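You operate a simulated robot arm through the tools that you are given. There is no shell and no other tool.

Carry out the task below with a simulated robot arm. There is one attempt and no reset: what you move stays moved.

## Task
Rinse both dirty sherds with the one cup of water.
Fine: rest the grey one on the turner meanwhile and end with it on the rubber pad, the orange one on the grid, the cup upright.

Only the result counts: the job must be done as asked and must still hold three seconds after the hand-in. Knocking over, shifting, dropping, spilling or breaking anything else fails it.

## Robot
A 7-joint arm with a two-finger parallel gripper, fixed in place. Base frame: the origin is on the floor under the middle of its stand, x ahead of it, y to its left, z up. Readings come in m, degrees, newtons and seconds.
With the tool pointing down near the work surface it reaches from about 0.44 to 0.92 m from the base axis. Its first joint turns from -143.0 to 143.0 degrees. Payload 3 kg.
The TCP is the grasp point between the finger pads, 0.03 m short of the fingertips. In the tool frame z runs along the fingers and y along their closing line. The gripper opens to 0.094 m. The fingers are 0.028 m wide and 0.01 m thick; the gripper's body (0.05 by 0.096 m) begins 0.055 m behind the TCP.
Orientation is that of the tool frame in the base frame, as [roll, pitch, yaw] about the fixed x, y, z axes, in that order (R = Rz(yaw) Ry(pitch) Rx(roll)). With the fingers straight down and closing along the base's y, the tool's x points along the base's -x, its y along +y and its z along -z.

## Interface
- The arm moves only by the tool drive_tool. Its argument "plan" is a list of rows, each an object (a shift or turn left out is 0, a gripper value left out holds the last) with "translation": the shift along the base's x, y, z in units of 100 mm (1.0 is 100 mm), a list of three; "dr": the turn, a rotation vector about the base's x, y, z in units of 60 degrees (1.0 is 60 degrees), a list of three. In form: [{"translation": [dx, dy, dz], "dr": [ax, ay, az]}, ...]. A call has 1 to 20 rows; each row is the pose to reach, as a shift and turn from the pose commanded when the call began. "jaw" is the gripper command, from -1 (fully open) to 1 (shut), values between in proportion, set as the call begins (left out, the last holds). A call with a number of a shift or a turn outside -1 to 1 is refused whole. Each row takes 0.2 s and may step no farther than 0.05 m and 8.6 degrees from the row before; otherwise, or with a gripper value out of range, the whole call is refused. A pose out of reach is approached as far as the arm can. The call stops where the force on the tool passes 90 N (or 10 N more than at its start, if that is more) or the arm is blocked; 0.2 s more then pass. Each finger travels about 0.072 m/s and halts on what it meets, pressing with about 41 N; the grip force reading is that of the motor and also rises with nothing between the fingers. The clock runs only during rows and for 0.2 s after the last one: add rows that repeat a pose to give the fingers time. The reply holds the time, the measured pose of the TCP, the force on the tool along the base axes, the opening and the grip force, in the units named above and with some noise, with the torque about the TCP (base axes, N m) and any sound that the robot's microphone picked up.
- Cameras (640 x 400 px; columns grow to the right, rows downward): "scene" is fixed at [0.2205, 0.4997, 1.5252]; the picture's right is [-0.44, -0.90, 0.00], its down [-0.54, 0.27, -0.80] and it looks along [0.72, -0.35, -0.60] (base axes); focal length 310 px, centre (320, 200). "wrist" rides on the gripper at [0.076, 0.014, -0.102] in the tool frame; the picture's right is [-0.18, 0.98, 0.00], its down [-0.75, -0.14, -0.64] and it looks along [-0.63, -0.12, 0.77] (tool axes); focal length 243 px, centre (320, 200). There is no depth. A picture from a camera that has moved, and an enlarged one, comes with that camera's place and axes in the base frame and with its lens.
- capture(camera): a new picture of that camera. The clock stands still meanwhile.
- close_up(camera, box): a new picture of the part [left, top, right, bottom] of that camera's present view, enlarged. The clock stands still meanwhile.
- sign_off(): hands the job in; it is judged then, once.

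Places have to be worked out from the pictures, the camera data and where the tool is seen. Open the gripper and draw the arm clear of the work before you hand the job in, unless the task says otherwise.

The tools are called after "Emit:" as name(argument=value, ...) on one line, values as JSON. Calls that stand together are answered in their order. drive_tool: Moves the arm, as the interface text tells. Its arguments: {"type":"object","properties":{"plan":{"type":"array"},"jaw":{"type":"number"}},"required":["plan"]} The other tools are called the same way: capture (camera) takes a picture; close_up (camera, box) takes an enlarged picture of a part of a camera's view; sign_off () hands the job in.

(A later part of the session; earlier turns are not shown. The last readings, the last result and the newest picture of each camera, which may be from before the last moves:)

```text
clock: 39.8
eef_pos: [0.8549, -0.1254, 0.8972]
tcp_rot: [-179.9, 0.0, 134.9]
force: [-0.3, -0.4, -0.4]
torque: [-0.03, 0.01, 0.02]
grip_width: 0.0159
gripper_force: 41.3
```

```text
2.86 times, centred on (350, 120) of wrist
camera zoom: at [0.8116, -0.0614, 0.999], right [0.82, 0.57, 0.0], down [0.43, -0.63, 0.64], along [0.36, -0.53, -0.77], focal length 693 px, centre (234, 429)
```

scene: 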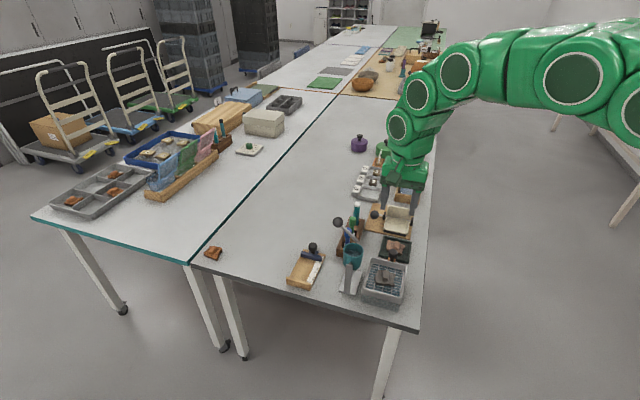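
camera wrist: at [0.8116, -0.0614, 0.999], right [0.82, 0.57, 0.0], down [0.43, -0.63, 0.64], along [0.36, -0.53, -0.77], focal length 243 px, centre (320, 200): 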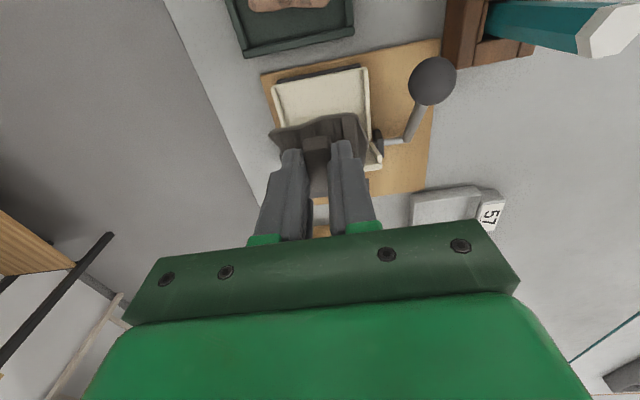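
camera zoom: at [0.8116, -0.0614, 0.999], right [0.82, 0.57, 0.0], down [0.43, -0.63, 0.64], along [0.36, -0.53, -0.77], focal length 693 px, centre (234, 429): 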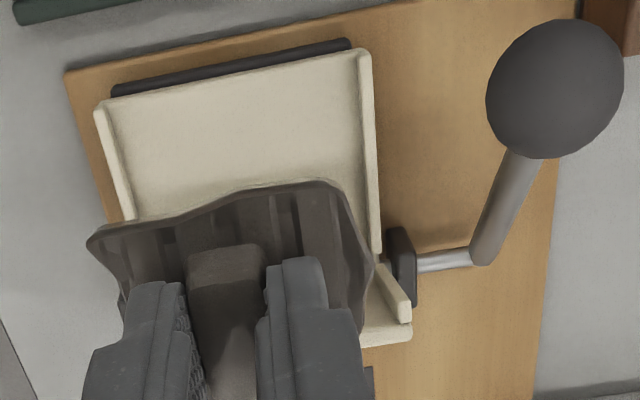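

The leaf spans e2 0.477–0.561 and e1 0.669–0.737, and the sherd is nearly centred over it. I shift 5 mm toward its middle and lower to just above it.

Emit:
drive_tool(plan=[{"translation": [0.053, -0.036, -0.2]}, {"translation": [0.053, -0.036, -0.45]}, {"translation": [0.053, -0.036, -0.65]}, {"translation": [0.053, -0.036, -0.8]}, {"translation": [0.053, -0.036, -0.8]}])

Emit:
close_up(camera="scene", box=[365, 195, 425, 245])

Emit:
close_up(camera="wrist", box=[240, 60, 440, 220])

```text
clock: 41.0
eef_pos: [0.861, -0.129, 0.8159]
tcp_rot: [180.0, 0.1, 135.0]
force: [-0.2, 0.3, 0.3]
torque: [0.01, -0.03, -0.01]
grip_width: 0.0157
gripper_force: 41.0
```

```text
8.00 times, centred on (395, 220) of scene
camera zoom: at [0.2205, 0.4997, 1.5252], right [-0.44, -0.9, 0.0], down [-0.54, 0.27, -0.8], along [0.72, -0.35, -0.6], focal length 2477 px, centre (-280, 40)
```

zoom: 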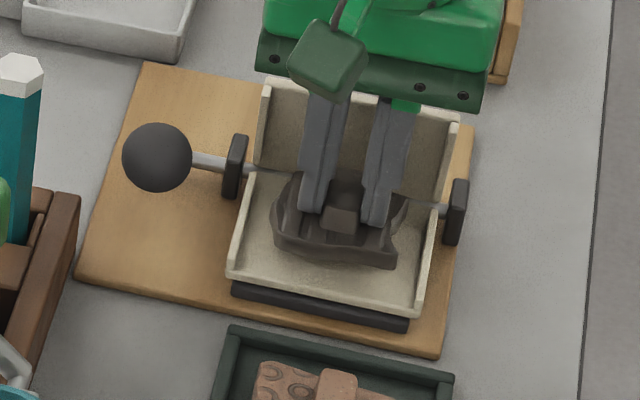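

```text
2.50 times, centred on (340, 140) of wrist
camera zoom: at [0.8168, -0.0654, 0.9179], right [0.82, 0.57, 0.0], down [0.43, -0.63, 0.64], along [0.36, -0.53, -0.77], focal length 606 px, centre (270, 350)
```

zoom: 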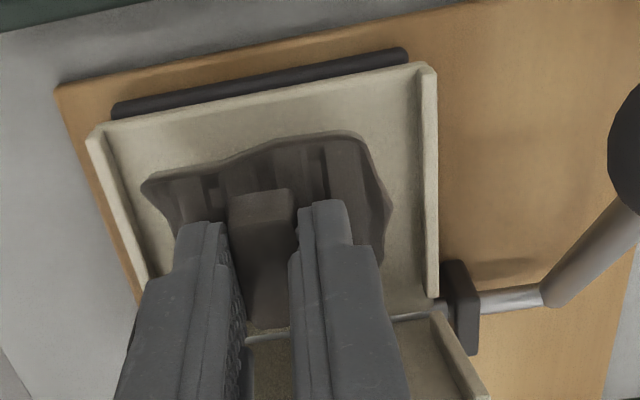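

Well placed between the flanges. I lower in small steps until contact.

Emit:
drive_tool(plan=[{"translation": [0, 0, -0.03]}, {"translation": [0, 0, -0.06]}, {"translation": [0, 0, -0.08]}, {"translation": [0, 0, -0.09]}])

Emit:
close_up(camera="scene", box=[375, 205, 415, 240])

```text
clock: 42.0
eef_pos: [0.8591, -0.1306, 0.805]
tcp_rot: [-180.0, 0.1, 135.0]
force: [-0.5, 0.0, -1.2]
torque: [0.0, 0.02, 0.0]
grip_width: 0.0159
gripper_force: 41.3
```

```text
11.43 times, centred on (395, 222) of scene
camera zoom: at [0.2205, 0.4997, 1.5252], right [-0.44, -0.9, 0.0], down [-0.54, 0.27, -0.8], along [0.72, -0.35, -0.6], focal length 3538 px, centre (-537, -57)
```

zoom: 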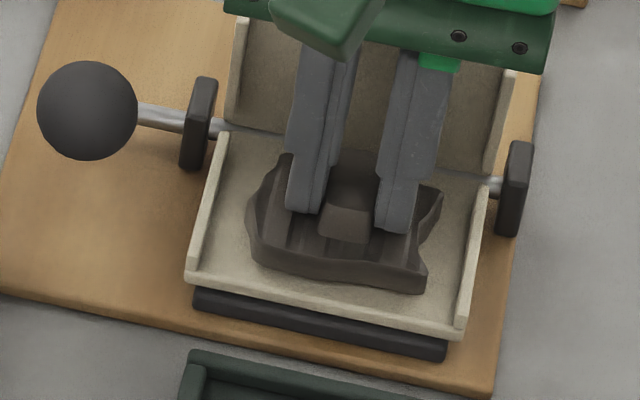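

Nearly down, no contact force yet. I continue in 1 mm steps.

Emit:
drive_tool(plan=[{"translation": [0, 0, -0.01]}, {"translation": [0, 0, -0.02]}, {"translation": [0, 0, -0.03]}])

```text
clock: 42.8
eef_pos: [0.8602, -0.1299, 0.8049]
tcp_rot: [179.8, 0.2, 135.0]
force: [-3.3, -1.5, 10.5]
torque: [0.31, 0.05, 0.11]
grip_width: 0.0162
gripper_force: 41.0
```

Contact at 10 N – the sherd rests on the leaf. I open the fingers moderately to release.

Emit:
drive_tool(plan=[{"translation": [0, 0, 0.0]}, {"translation": [0, 0, 0.0]}, {"translation": [0, 0, 0.005]}], jaw=0.25)

Emit:
drive_tool(plan=[{"translation": [0, 0, 0.15]}, {"translation": [0, 0, 0.4]}, {"translation": [0, 0, 0.7]}, {"translation": [0, 0, 1.0]}])

Emit:
close_up(camera="scene", box=[365, 195, 425, 245])

Emit:
capture(camera="wrist")

```text
clock: 43.6
eef_pos: [0.8596, -0.1297, 0.8035]
tcp_rot: [180.0, 0.1, 135.1]
force: [0.1, -2.4, 10.3]
torque: [0.08, -0.1, -0.04]
grip_width: 0.0336
gripper_force: 0.0
```

```text
clock: 44.6
eef_pos: [0.8597, -0.1307, 0.9032]
tcp_rot: [179.9, 0.1, 135.0]
force: [0.1, 0.4, -0.4]
torque: [0.01, -0.01, -0.01]
grip_width: 0.0352
gripper_force: 0.1
```

```text
8.00 times, centred on (395, 220) of scene
camera zoom: at [0.2205, 0.4997, 1.5252], right [-0.44, -0.9, 0.0], down [-0.54, 0.27, -0.8], along [0.72, -0.35, -0.6], focal length 2477 px, centre (-280, 40)
```

zoom: 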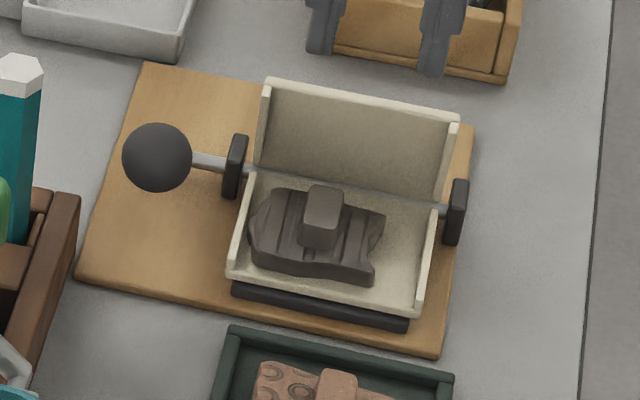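

```text
taken
camera wrist: at [0.8161, -0.066, 1.0056], right [0.82, 0.57, 0.0], down [0.43, -0.63, 0.64], along [0.36, -0.53, -0.77], focal length 243 px, centre (320, 200)
```

wrist: 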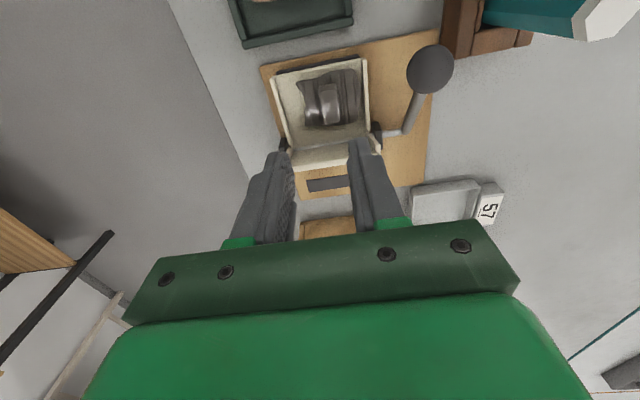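

The grey sherd rests on the turner's leaf inside the flanges. Now I move above the pad with the orange sherd, gaining some height first.

Emit:
drive_tool(plan=[{"translation": [0, 0, 0.4]}, {"translation": [-0.2, 0.15, 0.6]}, {"translation": [-0.45, 0.37, 0.7]}, {"translation": [-0.7, 0.58, 0.7]}, {"translation": [-0.92, 0.77, 0.7]}, {"translation": [-0.92, 0.77, 0.7]}])

Emit:
capture(camera="wrist")

Emit:
close_up(camera="wrist", box=[250, 20, 400, 160])

Emit:
close_up(camera="scene", box=[375, 228, 420, 262])

```text
clock: 46.0
eef_pos: [0.7657, -0.0552, 0.9727]
tcp_rot: [180.0, 0.2, 135.0]
force: [0.8, 0.2, -0.1]
torque: [-0.01, 0.02, -0.03]
grip_width: 0.0352
gripper_force: 0.0
```

```text
taken
camera wrist: at [0.7223, 0.0098, 1.0747], right [0.82, 0.57, 0.0], down [0.43, -0.63, 0.64], along [0.36, -0.53, -0.77], focal length 243 px, centre (320, 200)
```

wrist: 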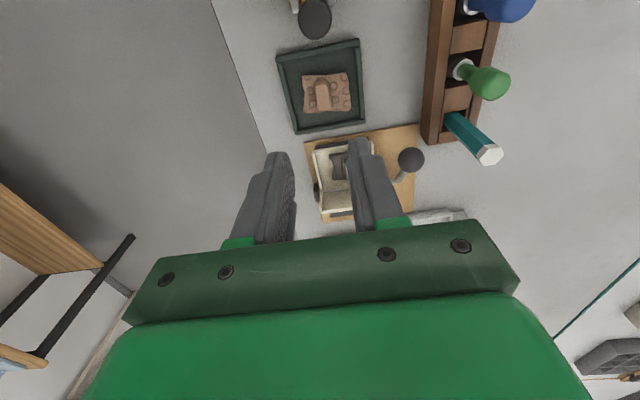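

```text
2.86 times, centred on (325, 90) of wrist
camera zoom: at [0.7223, 0.0098, 1.0747], right [0.82, 0.57, 0.0], down [0.43, -0.63, 0.64], along [0.36, -0.53, -0.77], focal length 693 px, centre (306, 514)
```

zoom: 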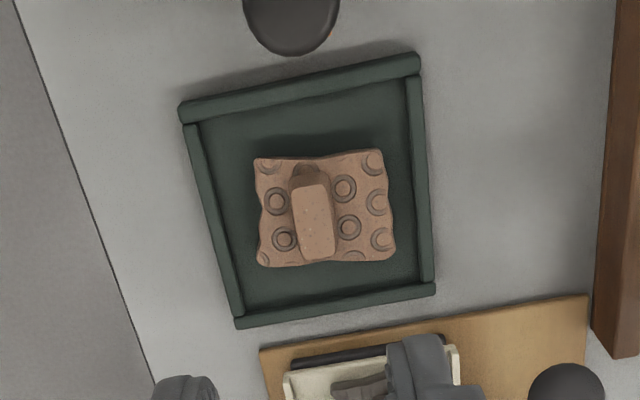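

```text
11.76 times, centred on (398, 245) of scene
camera zoom: at [0.2205, 0.4997, 1.5252], right [-0.44, -0.9, 0.0], down [-0.54, 0.27, -0.8], along [0.72, -0.35, -0.6], focal length 3642 px, centre (-592, -329)
```

zoom: 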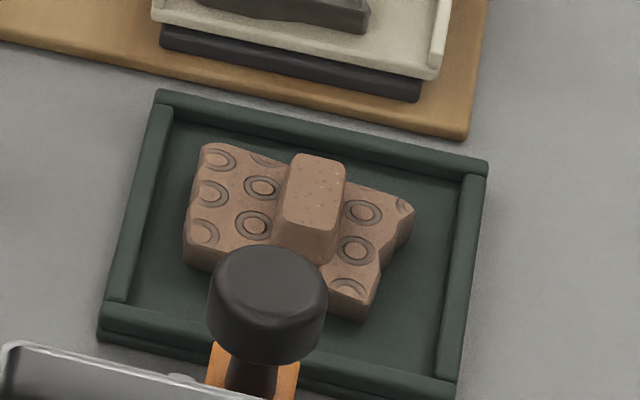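

The orange sherd's block is at about (0.777, -0.066), top z ≈ 0.773. I move above it and descend partway for a fine check.

Emit:
drive_tool(plan=[{"translation": [0.06, -0.06, -0.3]}, {"translation": [0.11, -0.105, -0.7]}, {"translation": [0.11, -0.105, -1.0]}, {"translation": [0.11, -0.105, -1.0]}])

Emit:
drive_tool(plan=[{"translation": [0, 0, -0.25]}, {"translation": [0, 0, -0.4]}, {"translation": [0, 0, -0.4]}])

Emit:
close_up(camera="wrist", box=[250, 70, 400, 200])

Emit:
close_up(camera="scene", box=[370, 215, 425, 262])

```text
clock: 47.0
eef_pos: [0.7777, -0.0629, 0.8744]
tcp_rot: [180.0, 0.2, 134.9]
force: [-0.1, 0.4, -0.8]
torque: [-0.01, 0.0, 0.02]
grip_width: 0.0352
gripper_force: 0.0
```

```text
clock: 47.8
eef_pos: [0.7775, -0.0623, 0.8337]
tcp_rot: [180.0, 0.0, 135.0]
force: [-0.3, 0.4, -0.1]
torque: [-0.01, -0.02, -0.01]
grip_width: 0.0354
gripper_force: 0.2
```

```text
3.08 times, centred on (325, 135) of wrist
camera zoom: at [0.7338, 0.0021, 0.9361], right [0.83, 0.56, 0.0], down [0.43, -0.63, 0.64], along [0.36, -0.53, -0.77], focal length 746 px, centre (305, 400)
```

zoom: 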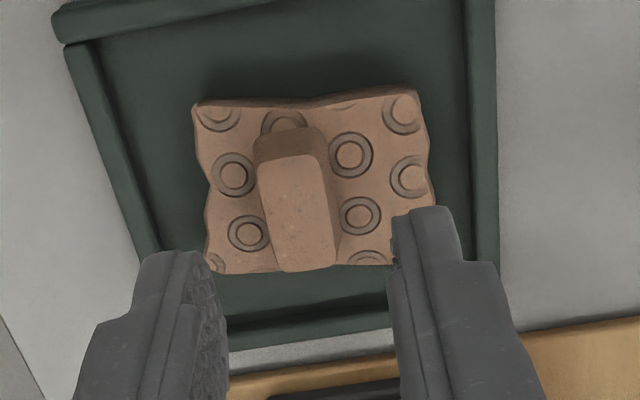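

```text
8.51 times, centred on (398, 238) of scene
camera zoom: at [0.2205, 0.4997, 1.5252], right [-0.44, -0.9, 0.0], down [-0.54, 0.27, -0.8], along [0.72, -0.35, -0.6], focal length 2635 px, centre (-340, -128)
```

zoom: 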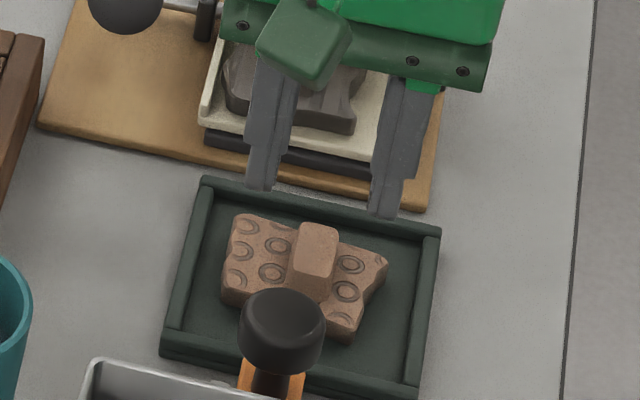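

The block is 1.4 mm off laterally; I correct that and descend to just above the expected contact height.

Emit:
drive_tool(plan=[{"translation": [-0.01, -0.01, -0.12]}, {"translation": [-0.01, -0.01, -0.25]}, {"translation": [-0.01, -0.01, -0.35]}, {"translation": [-0.01, -0.01, -0.35]}], jaw=0.36)

Emit:
drive_tool(plan=[{"translation": [0, 0, -0.01]}, {"translation": [0, 0, -0.02]}, {"translation": [0, 0, -0.03]}])

Emit:
close_up(camera="wrist", box=[260, 110, 380, 210])

```text
clock: 48.8
eef_pos: [0.7772, -0.0625, 0.7972]
tcp_rot: [180.0, 0.0, 135.0]
force: [0.0, 0.1, -0.4]
torque: [-0.03, 0.0, 0.01]
grip_width: 0.0302
gripper_force: 0.2
```

```text
clock: 49.6
eef_pos: [0.7778, -0.064, 0.7959]
tcp_rot: [-180.0, 0.0, 135.1]
force: [0.4, -1.1, -0.5]
torque: [0.01, -0.03, 0.03]
grip_width: 0.03
gripper_force: 0.1
```

```text
4.00 times, centred on (320, 160) of wrist
camera zoom: at [0.7342, 0.0, 0.8979], right [0.83, 0.56, 0.0], down [0.43, -0.63, 0.64], along [0.36, -0.53, -0.77], focal length 970 px, centre (320, 360)
```

zoom: 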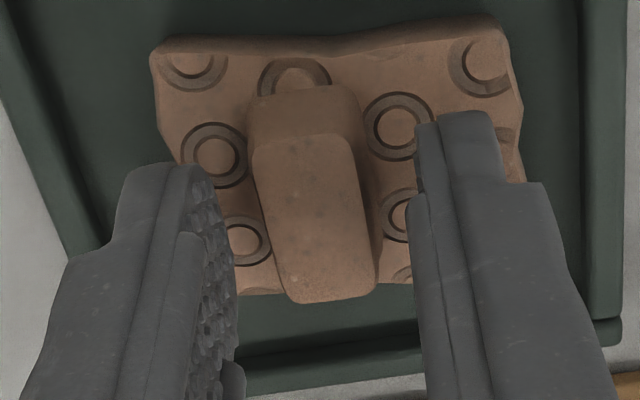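

The block is centred. I continue down in 1 mm steps until the tips touch the body lightly.

Emit:
drive_tool(plan=[{"translation": [0, 0, -0.01]}, {"translation": [0, 0, -0.02]}])

```text
clock: 50.2
eef_pos: [0.7783, -0.0649, 0.7932]
tcp_rot: [-180.0, 0.1, 135.0]
force: [0.4, 0.1, -0.9]
torque: [-0.03, 0.02, 0.0]
grip_width: 0.0297
gripper_force: 0.1
```

Emit:
drive_tool(plan=[{"translation": [0, 0, -0.01]}, {"translation": [0, 0, -0.02]}])

```text
clock: 50.8
eef_pos: [0.7774, -0.0656, 0.7918]
tcp_rot: [180.0, 0.2, 134.9]
force: [-0.4, 0.7, -0.1]
torque: [0.01, 0.0, -0.01]
grip_width: 0.0299
gripper_force: 0.0
```

Still no contact at z ≈ 0.791, so I lower another 2 mm in small steps.

Emit:
drive_tool(plan=[{"translation": [0, 0, -0.01]}, {"translation": [0, 0, -0.02]}])

Emit:
close_up(camera="scene", box=[380, 228, 415, 258])

```text
clock: 51.4
eef_pos: [0.7774, -0.0648, 0.7903]
tcp_rot: [179.9, 0.2, 135.0]
force: [0.0, 0.2, -0.1]
torque: [-0.03, 0.0, -0.04]
grip_width: 0.0301
gripper_force: 0.1
```

```text
13.33 times, centred on (398, 243) of scene
camera zoom: at [0.2205, 0.4997, 1.5252], right [-0.44, -0.9, 0.0], down [-0.54, 0.27, -0.8], along [0.72, -0.35, -0.6], focal length 4128 px, centre (-713, -373)
```

zoom: 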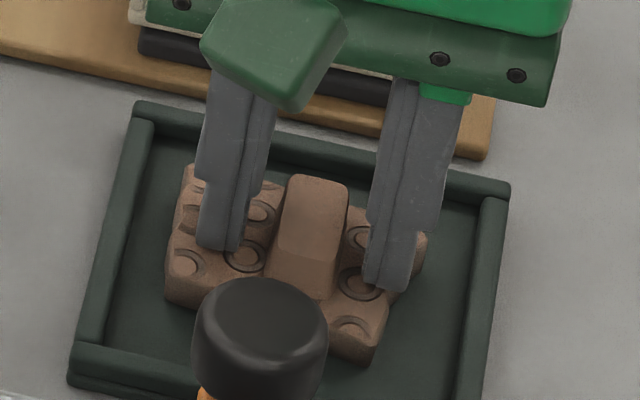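

The tips are very close to the body now; two more 1 mm steps.

Emit:
drive_tool(plan=[{"translation": [0, 0, -0.01]}, {"translation": [0, 0, -0.02]}])

```text
clock: 52.0
eef_pos: [0.7783, -0.0631, 0.7884]
tcp_rot: [179.9, 0.1, 134.9]
force: [-3.1, 0.1, 17.0]
torque: [0.04, 0.22, -0.01]
grip_width: 0.0302
gripper_force: 0.6
```

Contact (17 N) at z ≈ 0.788. I ease up slightly and close on the block.

Emit:
drive_tool(plan=[{"translation": [0, 0, 0.006]}, {"translation": [0, 0, 0.006]}, {"translation": [0, 0, 0.006]}, {"translation": [0, 0, 0.006]}], jaw=1)

Emit:
drive_tool(plan=[{"translation": [0, 0, 0.02]}, {"translation": [0, 0, 0.04]}, {"translation": [0, 0, 0.06]}, {"translation": [0, 0, 0.09]}, {"translation": [0, 0, 0.12]}])

Emit:
close_up(camera="scene", box=[375, 222, 420, 262])

Emit:
close_up(camera="wrist", box=[260, 110, 380, 210])

```text
clock: 53.0
eef_pos: [0.7776, -0.0647, 0.7883]
tcp_rot: [180.0, 0.2, 135.0]
force: [3.2, -5.9, 19.0]
torque: [-0.23, 0.01, -0.01]
grip_width: 0.0159
gripper_force: 40.8
```

```text
clock: 54.2
eef_pos: [0.777, -0.0638, 0.8003]
tcp_rot: [-179.9, 0.0, 135.0]
force: [0.6, 0.0, 0.0]
torque: [-0.02, -0.01, -0.03]
grip_width: 0.0161
gripper_force: 40.7
```

```text
10.00 times, centred on (398, 242) of scene
camera zoom: at [0.2205, 0.4997, 1.5252], right [-0.44, -0.9, 0.0], down [-0.54, 0.27, -0.8], along [0.72, -0.35, -0.6], focal length 3096 px, centre (-455, -220)
```

zoom: 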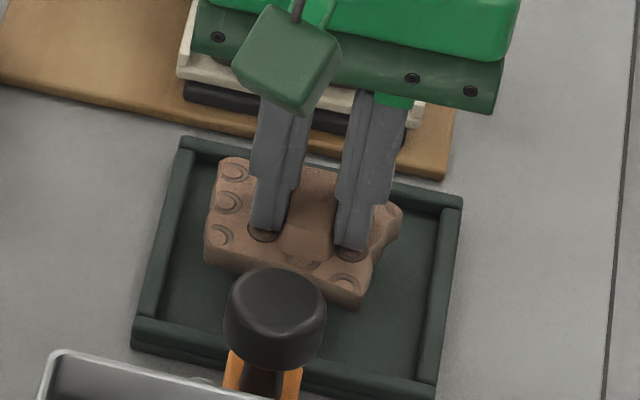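

```text
4.00 times, centred on (320, 160) of wrist
camera zoom: at [0.7351, 0.0001, 0.9024], right [0.82, 0.57, 0.0], down [0.43, -0.63, 0.64], along [0.36, -0.53, -0.77], focal length 970 px, centre (320, 360)
```

zoom: 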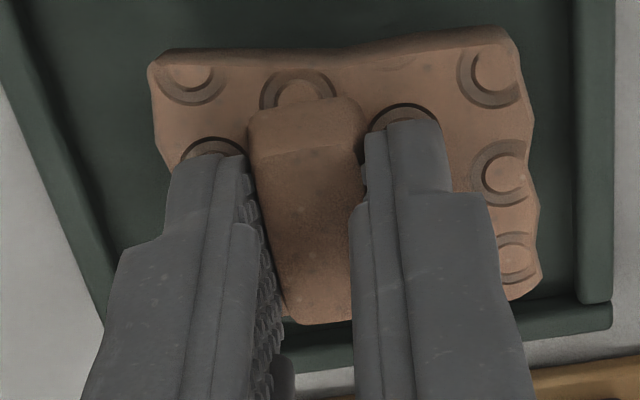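

The orange sherd is lifted and held at 16 mm. I raise it clear and carry it toward the grid.

Emit:
drive_tool(plan=[{"translation": [0, 0, 0.2]}, {"translation": [0, 0, 0.45]}, {"translation": [0, 0, 0.75]}, {"translation": [0, 0, 1.0]}])

Emit:
drive_tool(plan=[{"translation": [-0.1, 0.12, 0.2]}, {"translation": [-0.3, 0.36, 0.25]}, {"translation": [-0.5, 0.6, 0.25]}, {"translation": [-0.7, 0.85, 0.25]}, {"translation": [-0.82, 1.0, 0.25]}, {"translation": [-0.82, 1.0, 0.25]}])

Emit:
capture(camera="wrist")

Emit:
close_up(camera="scene", box=[330, 190, 430, 310])

```text
clock: 55.2
eef_pos: [0.7774, -0.0645, 0.9033]
tcp_rot: [179.9, 0.1, 135.0]
force: [0.3, -0.5, -0.3]
torque: [0.03, -0.01, 0.01]
grip_width: 0.0159
gripper_force: 41.4
```

```text
clock: 56.6
eef_pos: [0.6954, 0.036, 0.9243]
tcp_rot: [-180.0, 0.1, 134.9]
force: [-0.6, -0.1, 0.0]
torque: [-0.01, -0.02, 0.0]
grip_width: 0.0158
gripper_force: 41.5
```

```text
taken
camera wrist: at [0.6515, 0.0998, 1.0267], right [0.83, 0.56, 0.0], down [0.43, -0.63, 0.64], along [0.36, -0.53, -0.77], focal length 243 px, centre (320, 200)
```

wrist: 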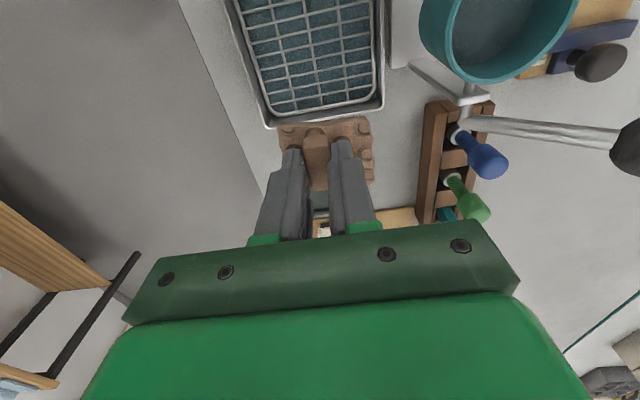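

```text
3.33 times, centred on (380, 250) of scene
camera zoom: at [0.2205, 0.4997, 1.5252], right [-0.44, -0.9, 0.0], down [-0.54, 0.27, -0.8], along [0.72, -0.35, -0.6], focal length 1032 px, centre (120, 33)
```

zoom: 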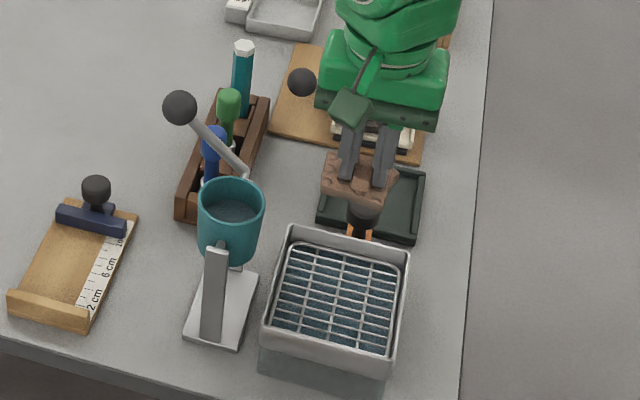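

The sherd is still held well. I move over the grid centre and lower to about 2–3 cm above it.

Emit:
drive_tool(plan=[{"translation": [-0.17, 0.21, 0]}, {"translation": [-0.336, 0.418, 0]}, {"translation": [-0.336, 0.418, -0.25]}, {"translation": [-0.336, 0.418, -0.5]}, {"translation": [-0.336, 0.418, -0.62]}, {"translation": [-0.336, 0.418, -0.62]}])

Emit:
close_up(camera="wrist", box=[220, 20, 420, 200])

Emit:
close_up(camera="scene", box=[340, 235, 425, 305])

```text
clock: 58.0
eef_pos: [0.6626, 0.0763, 0.8629]
tcp_rot: [-180.0, 0.1, 135.1]
force: [0.4, -0.1, -0.5]
torque: [0.0, 0.02, -0.02]
grip_width: 0.0161
gripper_force: 41.9
```

```text
2.22 times, centred on (320, 110) of wrist
camera zoom: at [0.6185, 0.1412, 0.9658], right [0.83, 0.56, 0.0], down [0.43, -0.63, 0.64], along [0.36, -0.53, -0.77], focal length 539 px, centre (320, 400)
```

zoom: 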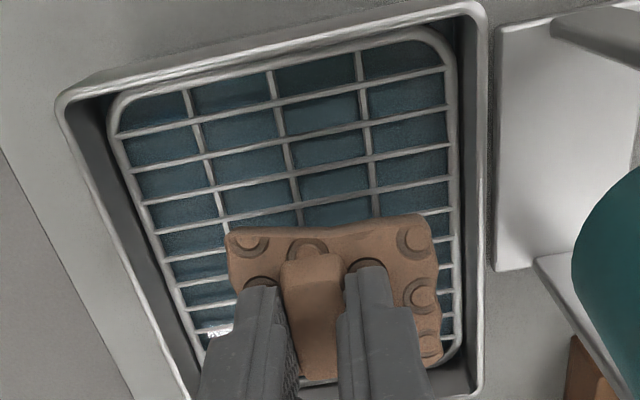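

```text
5.71 times, centred on (382, 270) of scene
camera zoom: at [0.2205, 0.4997, 1.5252], right [-0.44, -0.9, 0.0], down [-0.54, 0.27, -0.8], along [0.72, -0.35, -0.6], focal length 1769 px, centre (-37, -200)
```

zoom: 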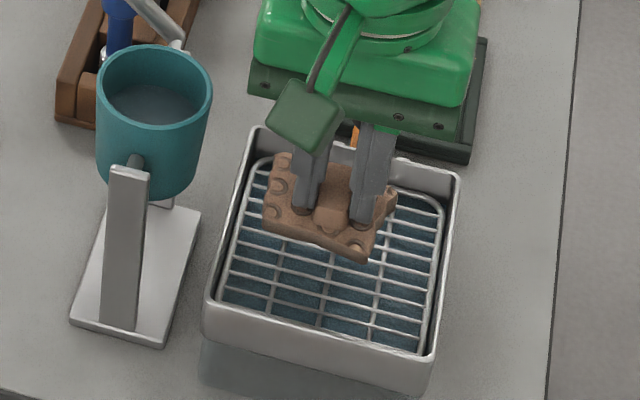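

Aligned over the grid. I lower in decreasing steps until contact.

Emit:
drive_tool(plan=[{"translation": [0, 0, -0.08]}, {"translation": [0, 0, -0.15]}, {"translation": [0, 0, -0.2]}, {"translation": [0, 0, -0.22]}])

Emit:
drive_tool(plan=[{"translation": [0, 0, -0.01]}, {"translation": [0, 0, -0.02]}, {"translation": [0, 0, -0.03]}])

Emit:
close_up(camera="scene", box=[355, 245, 415, 295])

```text
clock: 59.0
eef_pos: [0.6609, 0.0773, 0.8403]
tcp_rot: [180.0, 0.0, 135.0]
force: [-0.3, -0.1, -0.5]
torque: [0.02, 0.02, 0.01]
grip_width: 0.0161
gripper_force: 41.5
```

```text
clock: 59.8
eef_pos: [0.6636, 0.078, 0.8377]
tcp_rot: [180.0, 0.1, 135.0]
force: [-0.2, -0.7, -0.7]
torque: [0.03, 0.03, 0.04]
grip_width: 0.0156
gripper_force: 40.9
```

```text
8.00 times, centred on (385, 270) of scene
camera zoom: at [0.2205, 0.4997, 1.5252], right [-0.44, -0.9, 0.0], down [-0.54, 0.27, -0.8], along [0.72, -0.35, -0.6], focal length 2477 px, centre (-200, -360)
```

zoom: 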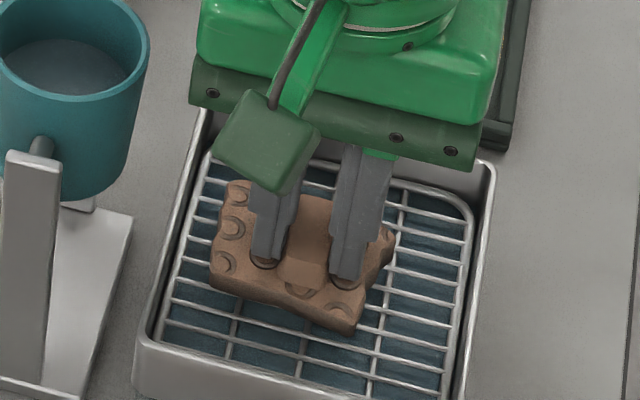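

Not yet touching; the sherd's body extends a bit more toward the cup side, so I shift 3 mm back while continuing down in 1 mm steps.

Emit:
drive_tool(plan=[{"translation": [-0.021, -0.021, -0.005]}, {"translation": [-0.021, -0.021, -0.015]}, {"translation": [-0.021, -0.021, -0.025]}])

```text
clock: 60.6
eef_pos: [0.6604, 0.0746, 0.8378]
tcp_rot: [180.0, 0.2, 134.9]
force: [-5.9, -1.4, 35.4]
torque: [0.0, 0.55, -0.01]
grip_width: 0.0158
gripper_force: 40.7
```

Contact with 35 N – I ease up 1 mm and then open to release.

Emit:
drive_tool(plan=[{"translation": [0, 0, 0.01]}, {"translation": [0, 0, 0.01]}])

Emit:
drive_tool(plan=[{"translation": [0, 0, 0.0]}, {"translation": [0, 0, 0.0]}, {"translation": [0, 0, 0.01]}], jaw=0.25)

Emit:
drive_tool(plan=[{"translation": [0, 0, 0.15]}, {"translation": [0, 0, 0.4]}, {"translation": [0, 0, 0.7]}, {"translation": [0, 0, 1.0]}])

Emit:
close_up(camera="scene", box=[345, 235, 425, 305])

Emit:
close_up(camera="wrist", box=[220, 0, 420, 180])

```text
clock: 61.2
eef_pos: [0.6593, 0.0748, 0.8375]
tcp_rot: [179.9, 0.1, 135.1]
force: [1.8, -0.3, 27.6]
torque: [-0.03, 0.23, -0.02]
grip_width: 0.0158
gripper_force: 41.5
```

```text
clock: 62.0
eef_pos: [0.6593, 0.0748, 0.838]
tcp_rot: [179.9, 0.0, 135.0]
force: [3.5, -1.1, 17.4]
torque: [0.04, 0.06, -0.02]
grip_width: 0.0304
gripper_force: 0.1
```

```text
clock: 63.0
eef_pos: [0.659, 0.0759, 0.9378]
tcp_rot: [179.9, 0.0, 135.0]
force: [-0.6, 0.3, -1.5]
torque: [0.01, 0.02, 0.03]
grip_width: 0.0352
gripper_force: 0.0
```

```text
5.71 times, centred on (385, 270) of scene
camera zoom: at [0.2205, 0.4997, 1.5252], right [-0.44, -0.9, 0.0], down [-0.54, 0.27, -0.8], along [0.72, -0.35, -0.6], focal length 1769 px, centre (-51, -200)
```

zoom: 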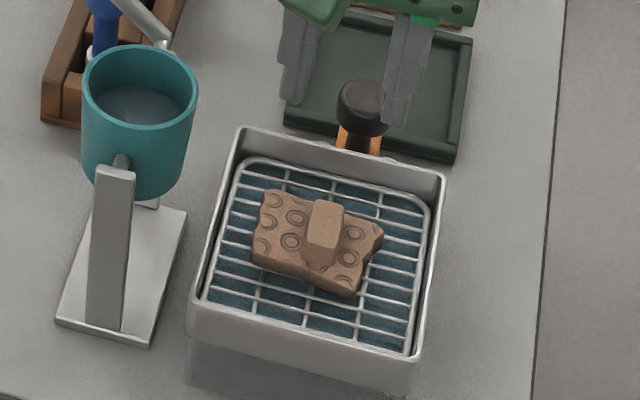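

```text
2.22 times, centred on (320, 90) of wrist
camera zoom: at [0.6158, 0.141, 1.0404], right [0.83, 0.56, 0.0], down [0.43, -0.63, 0.64], along [0.36, -0.53, -0.77], focal length 539 px, centre (320, 444)
```

zoom: 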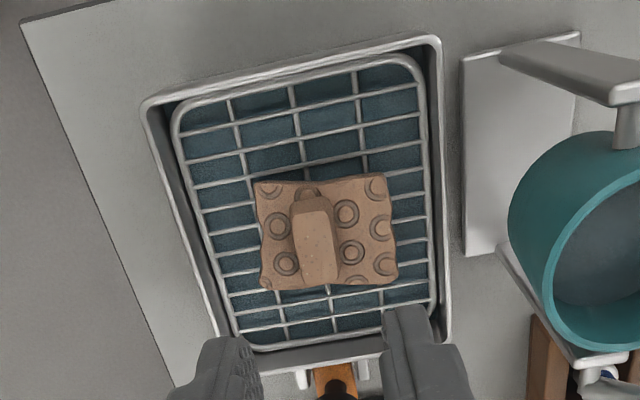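

The orange sherd lies on the grid in the stream's path. Now I lift, turn the tool back by 90° and return above the lever ball.

Emit:
drive_tool(plan=[{"translation": [0, 0, 0.35]}, {"translation": [0, 0, 0.7]}, {"translation": [0, 0, 1.0]}], jaw=-0.19)

Emit:
drive_tool(plan=[{"translation": [0, 0, 0.2], "dr": [0, 0, 0.13]}, {"translation": [0.15, 0.07, 0.3], "dr": [0, 0, 0.26]}, {"translation": [0.35, 0.16, 0.3], "dr": [0, 0, 0.39]}, {"translation": [0.55, 0.25, 0.3], "dr": [0, 0, 0.52]}, {"translation": [0.75, 0.34, 0.3], "dr": [0, 0, 0.65]}, {"translation": [0.9, 0.41, 0.3], "dr": [0, 0, 0.78]}, {"translation": [1.0, 0.45, 0.3], "dr": [0, 0, 0.9]}, {"translation": [1.0, 0.45, 0.3], "dr": [0, 0, 1.0]}])

Emit:
drive_tool(plan=[{"translation": [0.2, 0.08, -0.05], "dr": [0, 0, 0.125]}, {"translation": [0.4, 0.17, -0.1], "dr": [0, 0, 0.25]}, {"translation": [0.585, 0.256, -0.2], "dr": [0, 0, 0.375]}, {"translation": [0.585, 0.256, -0.3], "dr": [0, 0, 0.5]}, {"translation": [0.585, 0.256, -0.3], "dr": [0, 0, 0.5]}])

Emit:
capture(camera="wrist")

Emit:
close_up(camera="scene", box=[310, 180, 430, 310])

```text
clock: 63.8
eef_pos: [0.66, 0.0766, 1.0393]
tcp_rot: [-180.0, 0.0, 135.1]
force: [-0.3, -0.5, 0.1]
torque: [-0.01, 0.01, -0.02]
grip_width: 0.0556
gripper_force: 0.1
```

```text
clock: 65.6
eef_pos: [0.7594, 0.1208, 1.0679]
tcp_rot: [180.0, 0.1, -164.9]
force: [-0.7, 0.2, -0.7]
torque: [-0.03, -0.01, -0.03]
grip_width: 0.0559
gripper_force: 0.1
```

```text
clock: 66.8
eef_pos: [0.8174, 0.1453, 1.0373]
tcp_rot: [179.9, 0.2, -134.9]
force: [0.3, 0.0, -0.5]
torque: [0.03, 0.01, 0.02]
grip_width: 0.056
gripper_force: 0.0
```

```text
taken
camera wrist: at [0.7536, 0.1019, 1.1399], right [-0.57, 0.82, 0.0], down [0.63, 0.43, 0.64], along [0.53, 0.36, -0.77], focal length 243 px, centre (320, 200)
```

wrist: 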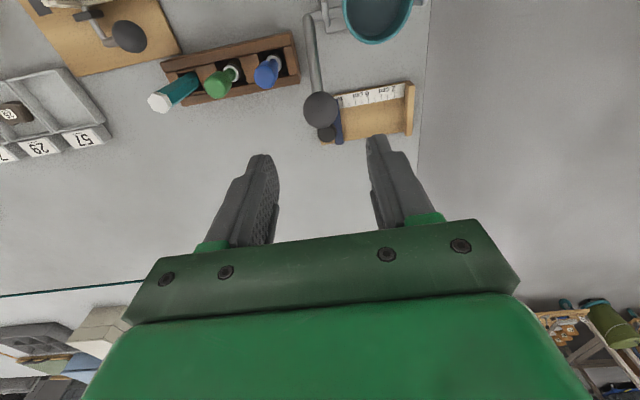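

```text
3.08 times, centred on (370, 245) of scene
camera zoom: at [0.2205, 0.4997, 1.5252], right [-0.44, -0.9, 0.0], down [-0.54, 0.27, -0.8], along [0.72, -0.35, -0.6], focal length 953 px, centre (166, 62)
```

zoom: 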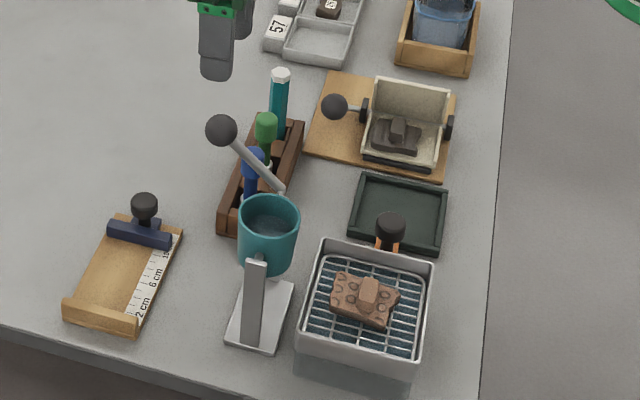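

The ball is nearly under the tool (0.817, 0.1465). I descend partway and check the centring.

Emit:
drive_tool(plan=[{"translation": [-0.005, 0.007, -0.3]}, {"translation": [-0.005, 0.007, -0.6]}, {"translation": [-0.005, 0.007, -0.9]}, {"translation": [-0.005, 0.007, -0.9]}])

Emit:
drive_tool(plan=[{"translation": [0, 0, -0.13]}, {"translation": [0, 0, -0.26]}, {"translation": [0, 0, -0.26]}])

Emit:
close_up(camera="wrist", box=[240, 120, 400, 240])

```text
clock: 67.8
eef_pos: [0.8174, 0.1472, 0.9486]
tcp_rot: [179.9, 0.2, -135.0]
force: [-0.1, 0.4, 0.5]
torque: [0.0, -0.01, 0.03]
grip_width: 0.0559
gripper_force: 0.1
```

```text
clock: 68.6
eef_pos: [0.8174, 0.1476, 0.9216]
tcp_rot: [-180.0, 0.0, -135.0]
force: [-0.5, 0.3, 0.8]
torque: [-0.01, 0.02, 0.03]
grip_width: 0.0559
gripper_force: 0.0
```

```text
3.33 times, centred on (320, 180) of wrist
camera zoom: at [0.7541, 0.1034, 1.0242], right [-0.57, 0.82, 0.0], down [0.63, 0.43, 0.64], along [0.53, 0.36, -0.77], focal length 809 px, centre (320, 267)
```

zoom: 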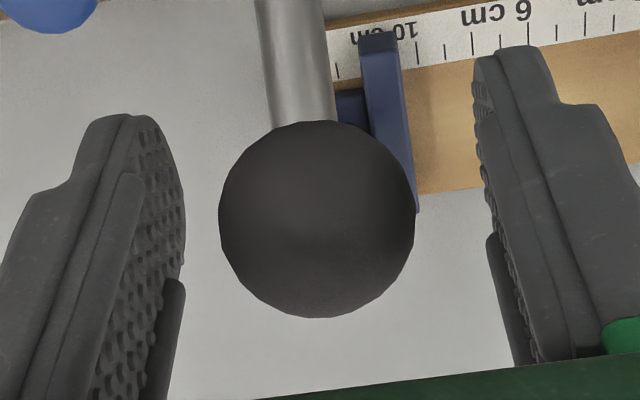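

The ball is centred to within 0.5 mm. I nudge that much and close on it.

Emit:
drive_tool(plan=[{"translation": [0.003, -0.003, 0]}, {"translation": [0.003, -0.003, 0]}, {"translation": [0.003, -0.003, 0]}], jaw=0.4)

```text
clock: 69.4
eef_pos: [0.8184, 0.1462, 0.9223]
tcp_rot: [-180.0, 0.1, -135.0]
force: [0.5, 0.4, -2.5]
torque: [0.13, -0.12, -0.04]
grip_width: 0.0314
gripper_force: 44.6
```

The ball is gripped with no side load. I tilt in step with the lever to 40°, still below the pouring angle.

Emit:
drive_tool(plan=[{"translation": [-0.0636, -0.0636, 0.089], "dr": [0.0943, -0.0943, 0]}, {"translation": [-0.1358, -0.1358, 0.164], "dr": [0.1886, -0.1886, 0]}, {"translation": [-0.215, -0.215, 0.224], "dr": [0.2828, -0.2828, 0]}, {"translation": [-0.2984, -0.2984, 0.268], "dr": [0.3771, -0.3771, 0]}, {"translation": [-0.3861, -0.3861, 0.295], "dr": [0.4714, -0.4714, 0]}])

Emit:
close_up(camera="scene", box=[325, 210, 415, 310])

```text
clock: 70.6
eef_pos: [0.7783, 0.1074, 0.95]
tcp_rot: [-179.9, 40.1, -135.0]
force: [-0.8, -5.1, -34.2]
torque: [0.15, 0.3, -0.46]
grip_width: 0.0315
gripper_force: 45.4
```

```text
4.00 times, centred on (370, 260) of scene
camera zoom: at [0.2205, 0.4997, 1.5252], right [-0.44, -0.9, 0.0], down [-0.54, 0.27, -0.8], along [0.72, -0.35, -0.6], focal length 1238 px, centre (120, -40)
```

zoom: 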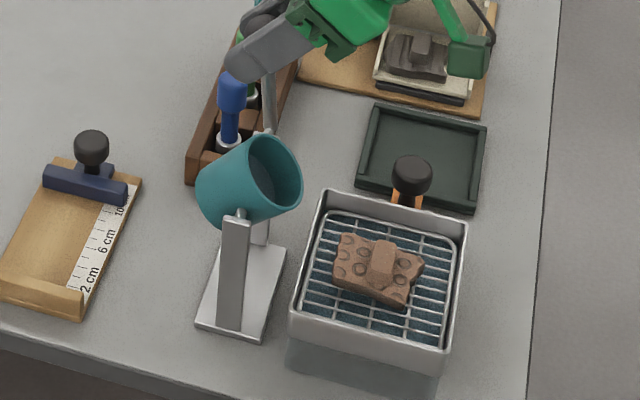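

At 40° the cup still holds its water; I'm pulling ~1.5 mm too high, so I correct that while tipping to about 56° for the pour.

Emit:
drive_tool(plan=[{"translation": [-0.0891, -0.0891, -0.008], "dr": [0.0943, -0.0943, 0]}, {"translation": [-0.1789, -0.1789, -0.016], "dr": [0.1886, -0.1886, 0]}])

Emit:
close_up(camera="scene", box=[335, 230, 415, 300])

Emit:
close_up(camera="scene", box=[340, 238, 372, 266])

```text
clock: 71.2
eef_pos: [0.7619, 0.0894, 0.9492]
tcp_rot: [-179.9, 56.2, -135.0]
force: [-2.4, 4.6, -13.5]
torque: [0.13, 0.31, -0.29]
grip_width: 0.0315
gripper_force: 45.0
```

```text
5.71 times, centred on (375, 265) of scene
camera zoom: at [0.2205, 0.4997, 1.5252], right [-0.44, -0.9, 0.0], down [-0.54, 0.27, -0.8], along [0.72, -0.35, -0.6], focal length 1769 px, centre (6, -171)
```

zoom: 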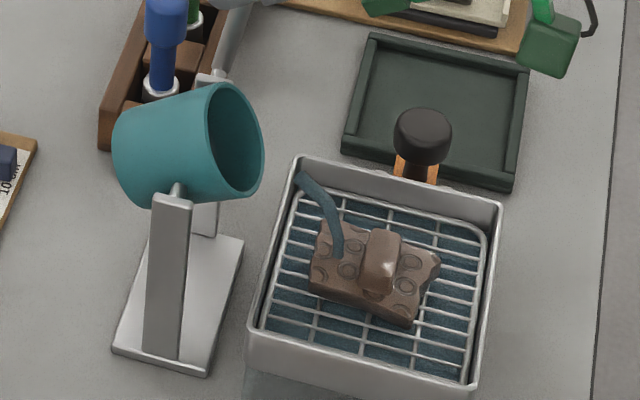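

```text
14.29 times, centred on (356, 252) of scene
camera zoom: at [0.2205, 0.4997, 1.5252], right [-0.44, -0.9, 0.0], down [-0.54, 0.27, -0.8], along [0.72, -0.35, -0.6], focal length 4423 px, centre (-194, -543)
```

zoom: 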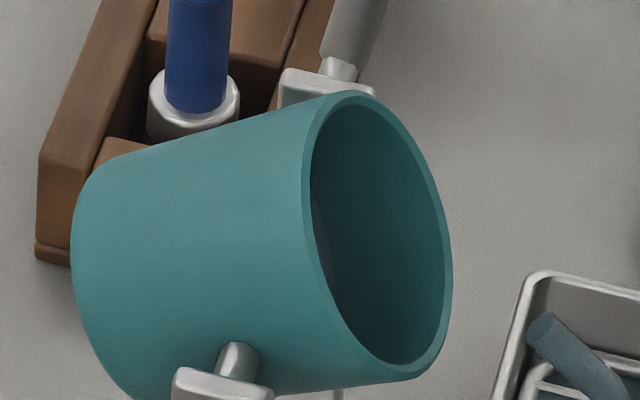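

The stream now runs onto the orange sherd. I hold this angle to let the remaining water pour.

Emit:
drive_tool(plan=[{"translation": [0, 0, -0.005]}, {"translation": [0, 0, -0.005]}])

Emit:
close_up(camera="scene", box=[335, 230, 415, 300])

```text
clock: 71.8
eef_pos: [0.7621, 0.0913, 0.9499]
tcp_rot: [-179.9, 56.1, -135.0]
force: [12.1, 10.3, 0.4]
torque: [0.94, -1.01, 0.02]
grip_width: 0.0314
gripper_force: 44.7
```

```text
5.71 times, centred on (375, 265) of scene
camera zoom: at [0.2205, 0.4997, 1.5252], right [-0.44, -0.9, 0.0], down [-0.54, 0.27, -0.8], along [0.72, -0.35, -0.6], focal length 1769 px, centre (6, -171)
```

zoom: 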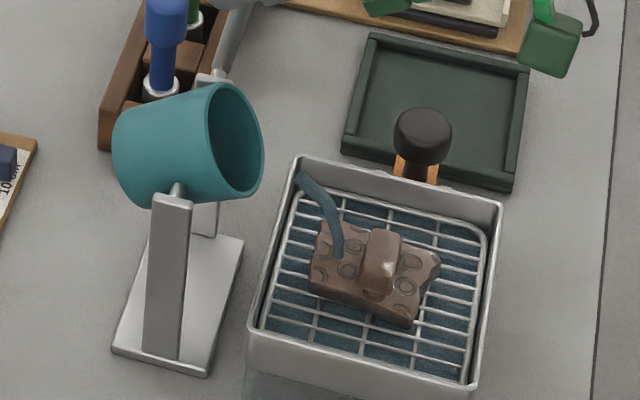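

The stream is still running. I hold longer.

Emit:
drive_tool(plan=[{"translation": [0, 0, 0]}, {"translation": [0, 0, 0]}, {"translation": [0, 0, 0]}])

Emit:
close_up(camera="scene", box=[335, 230, 415, 300])

Emit:
close_up(camera="scene", box=[340, 238, 372, 266])

```text
clock: 72.6
eef_pos: [0.7611, 0.0896, 0.948]
tcp_rot: [-179.9, 56.2, -134.9]
force: [7.5, 4.1, 14.7]
torque: [0.65, -0.7, 0.01]
grip_width: 0.0316
gripper_force: 44.9
```

```text
5.71 times, centred on (375, 265) of scene
camera zoom: at [0.2205, 0.4997, 1.5252], right [-0.44, -0.9, 0.0], down [-0.54, 0.27, -0.8], along [0.72, -0.35, -0.6], focal length 1769 px, centre (6, -171)
```

zoom: 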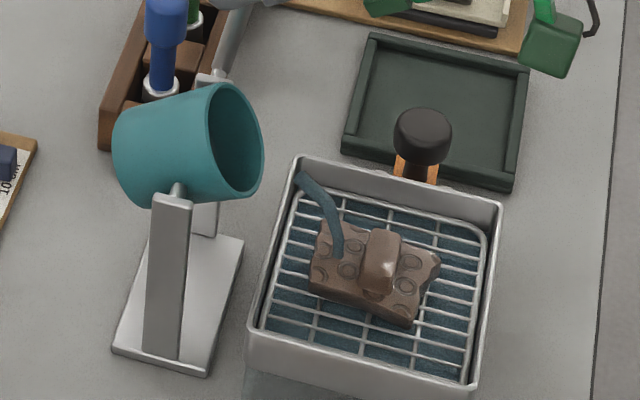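

```text
14.29 times, centred on (356, 252) of scene
camera zoom: at [0.2205, 0.4997, 1.5252], right [-0.44, -0.9, 0.0], down [-0.54, 0.27, -0.8], along [0.72, -0.35, -0.6], focal length 4423 px, centre (-194, -543)
```

zoom: 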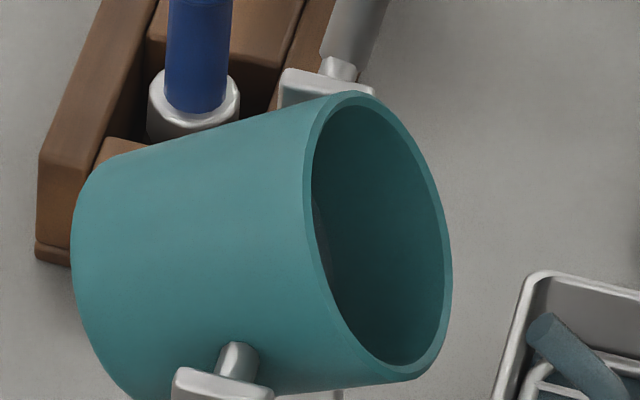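

The stream keeps running while the visible level hardly changes. I zoom in on the orange sherd's surface and the cup before deciding how much longer to pour.

Emit:
close_up(camera="scene", box=[370, 262, 394, 284])

Emit:
close_up(camera="scene", box=[386, 208, 406, 228])

Emit:
close_up(camera="scene", box=[345, 240, 385, 285])

```text
16.00 times, centred on (382, 273) of scene
camera zoom: at [0.2205, 0.4997, 1.5252], right [-0.44, -0.9, 0.0], down [-0.54, 0.27, -0.8], along [0.72, -0.35, -0.6], focal length 4954 px, centre (-672, -968)
```

zoom: 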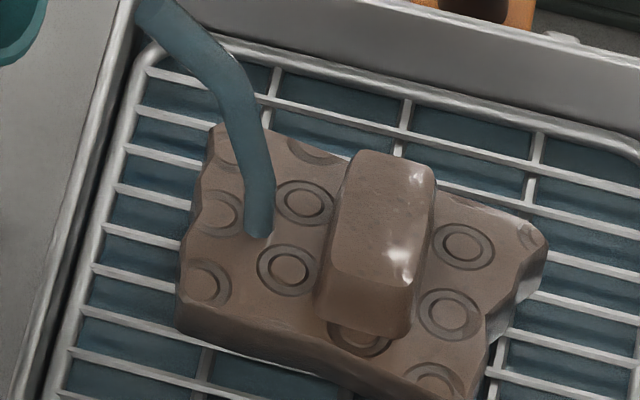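

```text
16.00 times, centred on (396, 218) of scene
camera zoom: at [0.2205, 0.4997, 1.5252], right [-0.44, -0.9, 0.0], down [-0.54, 0.27, -0.8], along [0.72, -0.35, -0.6], focal length 4954 px, centre (-896, -88)
```

zoom: 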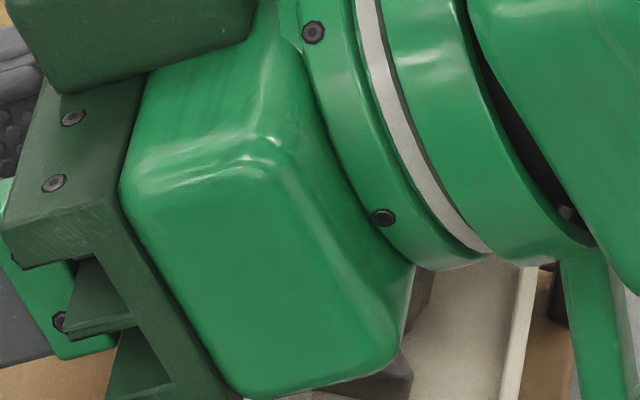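

```text
8.89 times, centred on (365, 262) of scene
camera zoom: at [0.2205, 0.4997, 1.5252], right [-0.44, -0.9, 0.0], down [-0.54, 0.27, -0.8], along [0.72, -0.35, -0.6], focal length 2752 px, centre (-80, -356)
```

zoom: 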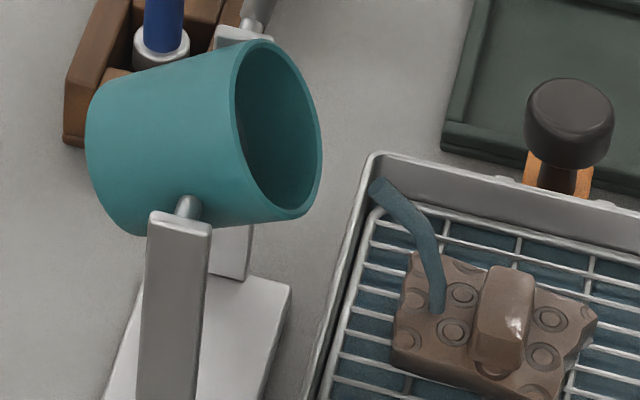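

The orange sherd is wet but its colour still looks dull. I keep holding the pour and compare again.

Emit:
drive_tool(plan=[{"translation": [0, 0, 0]}, {"translation": [0, 0, 0]}, {"translation": [0, 0, 0]}])

Emit:
close_up(camera="scene", box=[370, 262, 394, 284])

Emit:
close_up(camera="scene", box=[340, 238, 372, 266])

```text
clock: 73.4
eef_pos: [0.7616, 0.0898, 0.9485]
tcp_rot: [-179.8, 56.0, -135.0]
force: [3.1, -2.5, 22.8]
torque: [0.21, -0.22, 0.09]
grip_width: 0.0314
gripper_force: 44.6
```

```text
16.00 times, centred on (382, 273) of scene
camera zoom: at [0.2205, 0.4997, 1.5252], right [-0.44, -0.9, 0.0], down [-0.54, 0.27, -0.8], along [0.72, -0.35, -0.6], focal length 4954 px, centre (-672, -968)
```

zoom: 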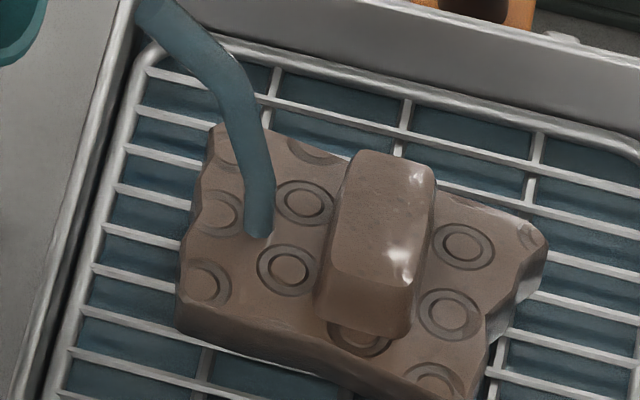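

```text
14.29 times, centred on (356, 252) of scene
camera zoom: at [0.2205, 0.4997, 1.5252], right [-0.44, -0.9, 0.0], down [-0.54, 0.27, -0.8], along [0.72, -0.35, -0.6], focal length 4423 px, centre (-194, -543)
```

zoom: 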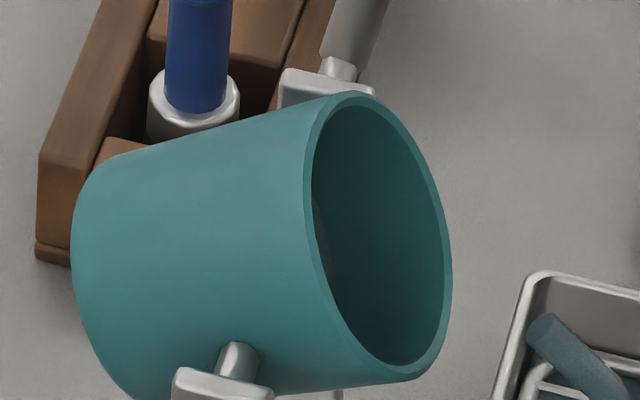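

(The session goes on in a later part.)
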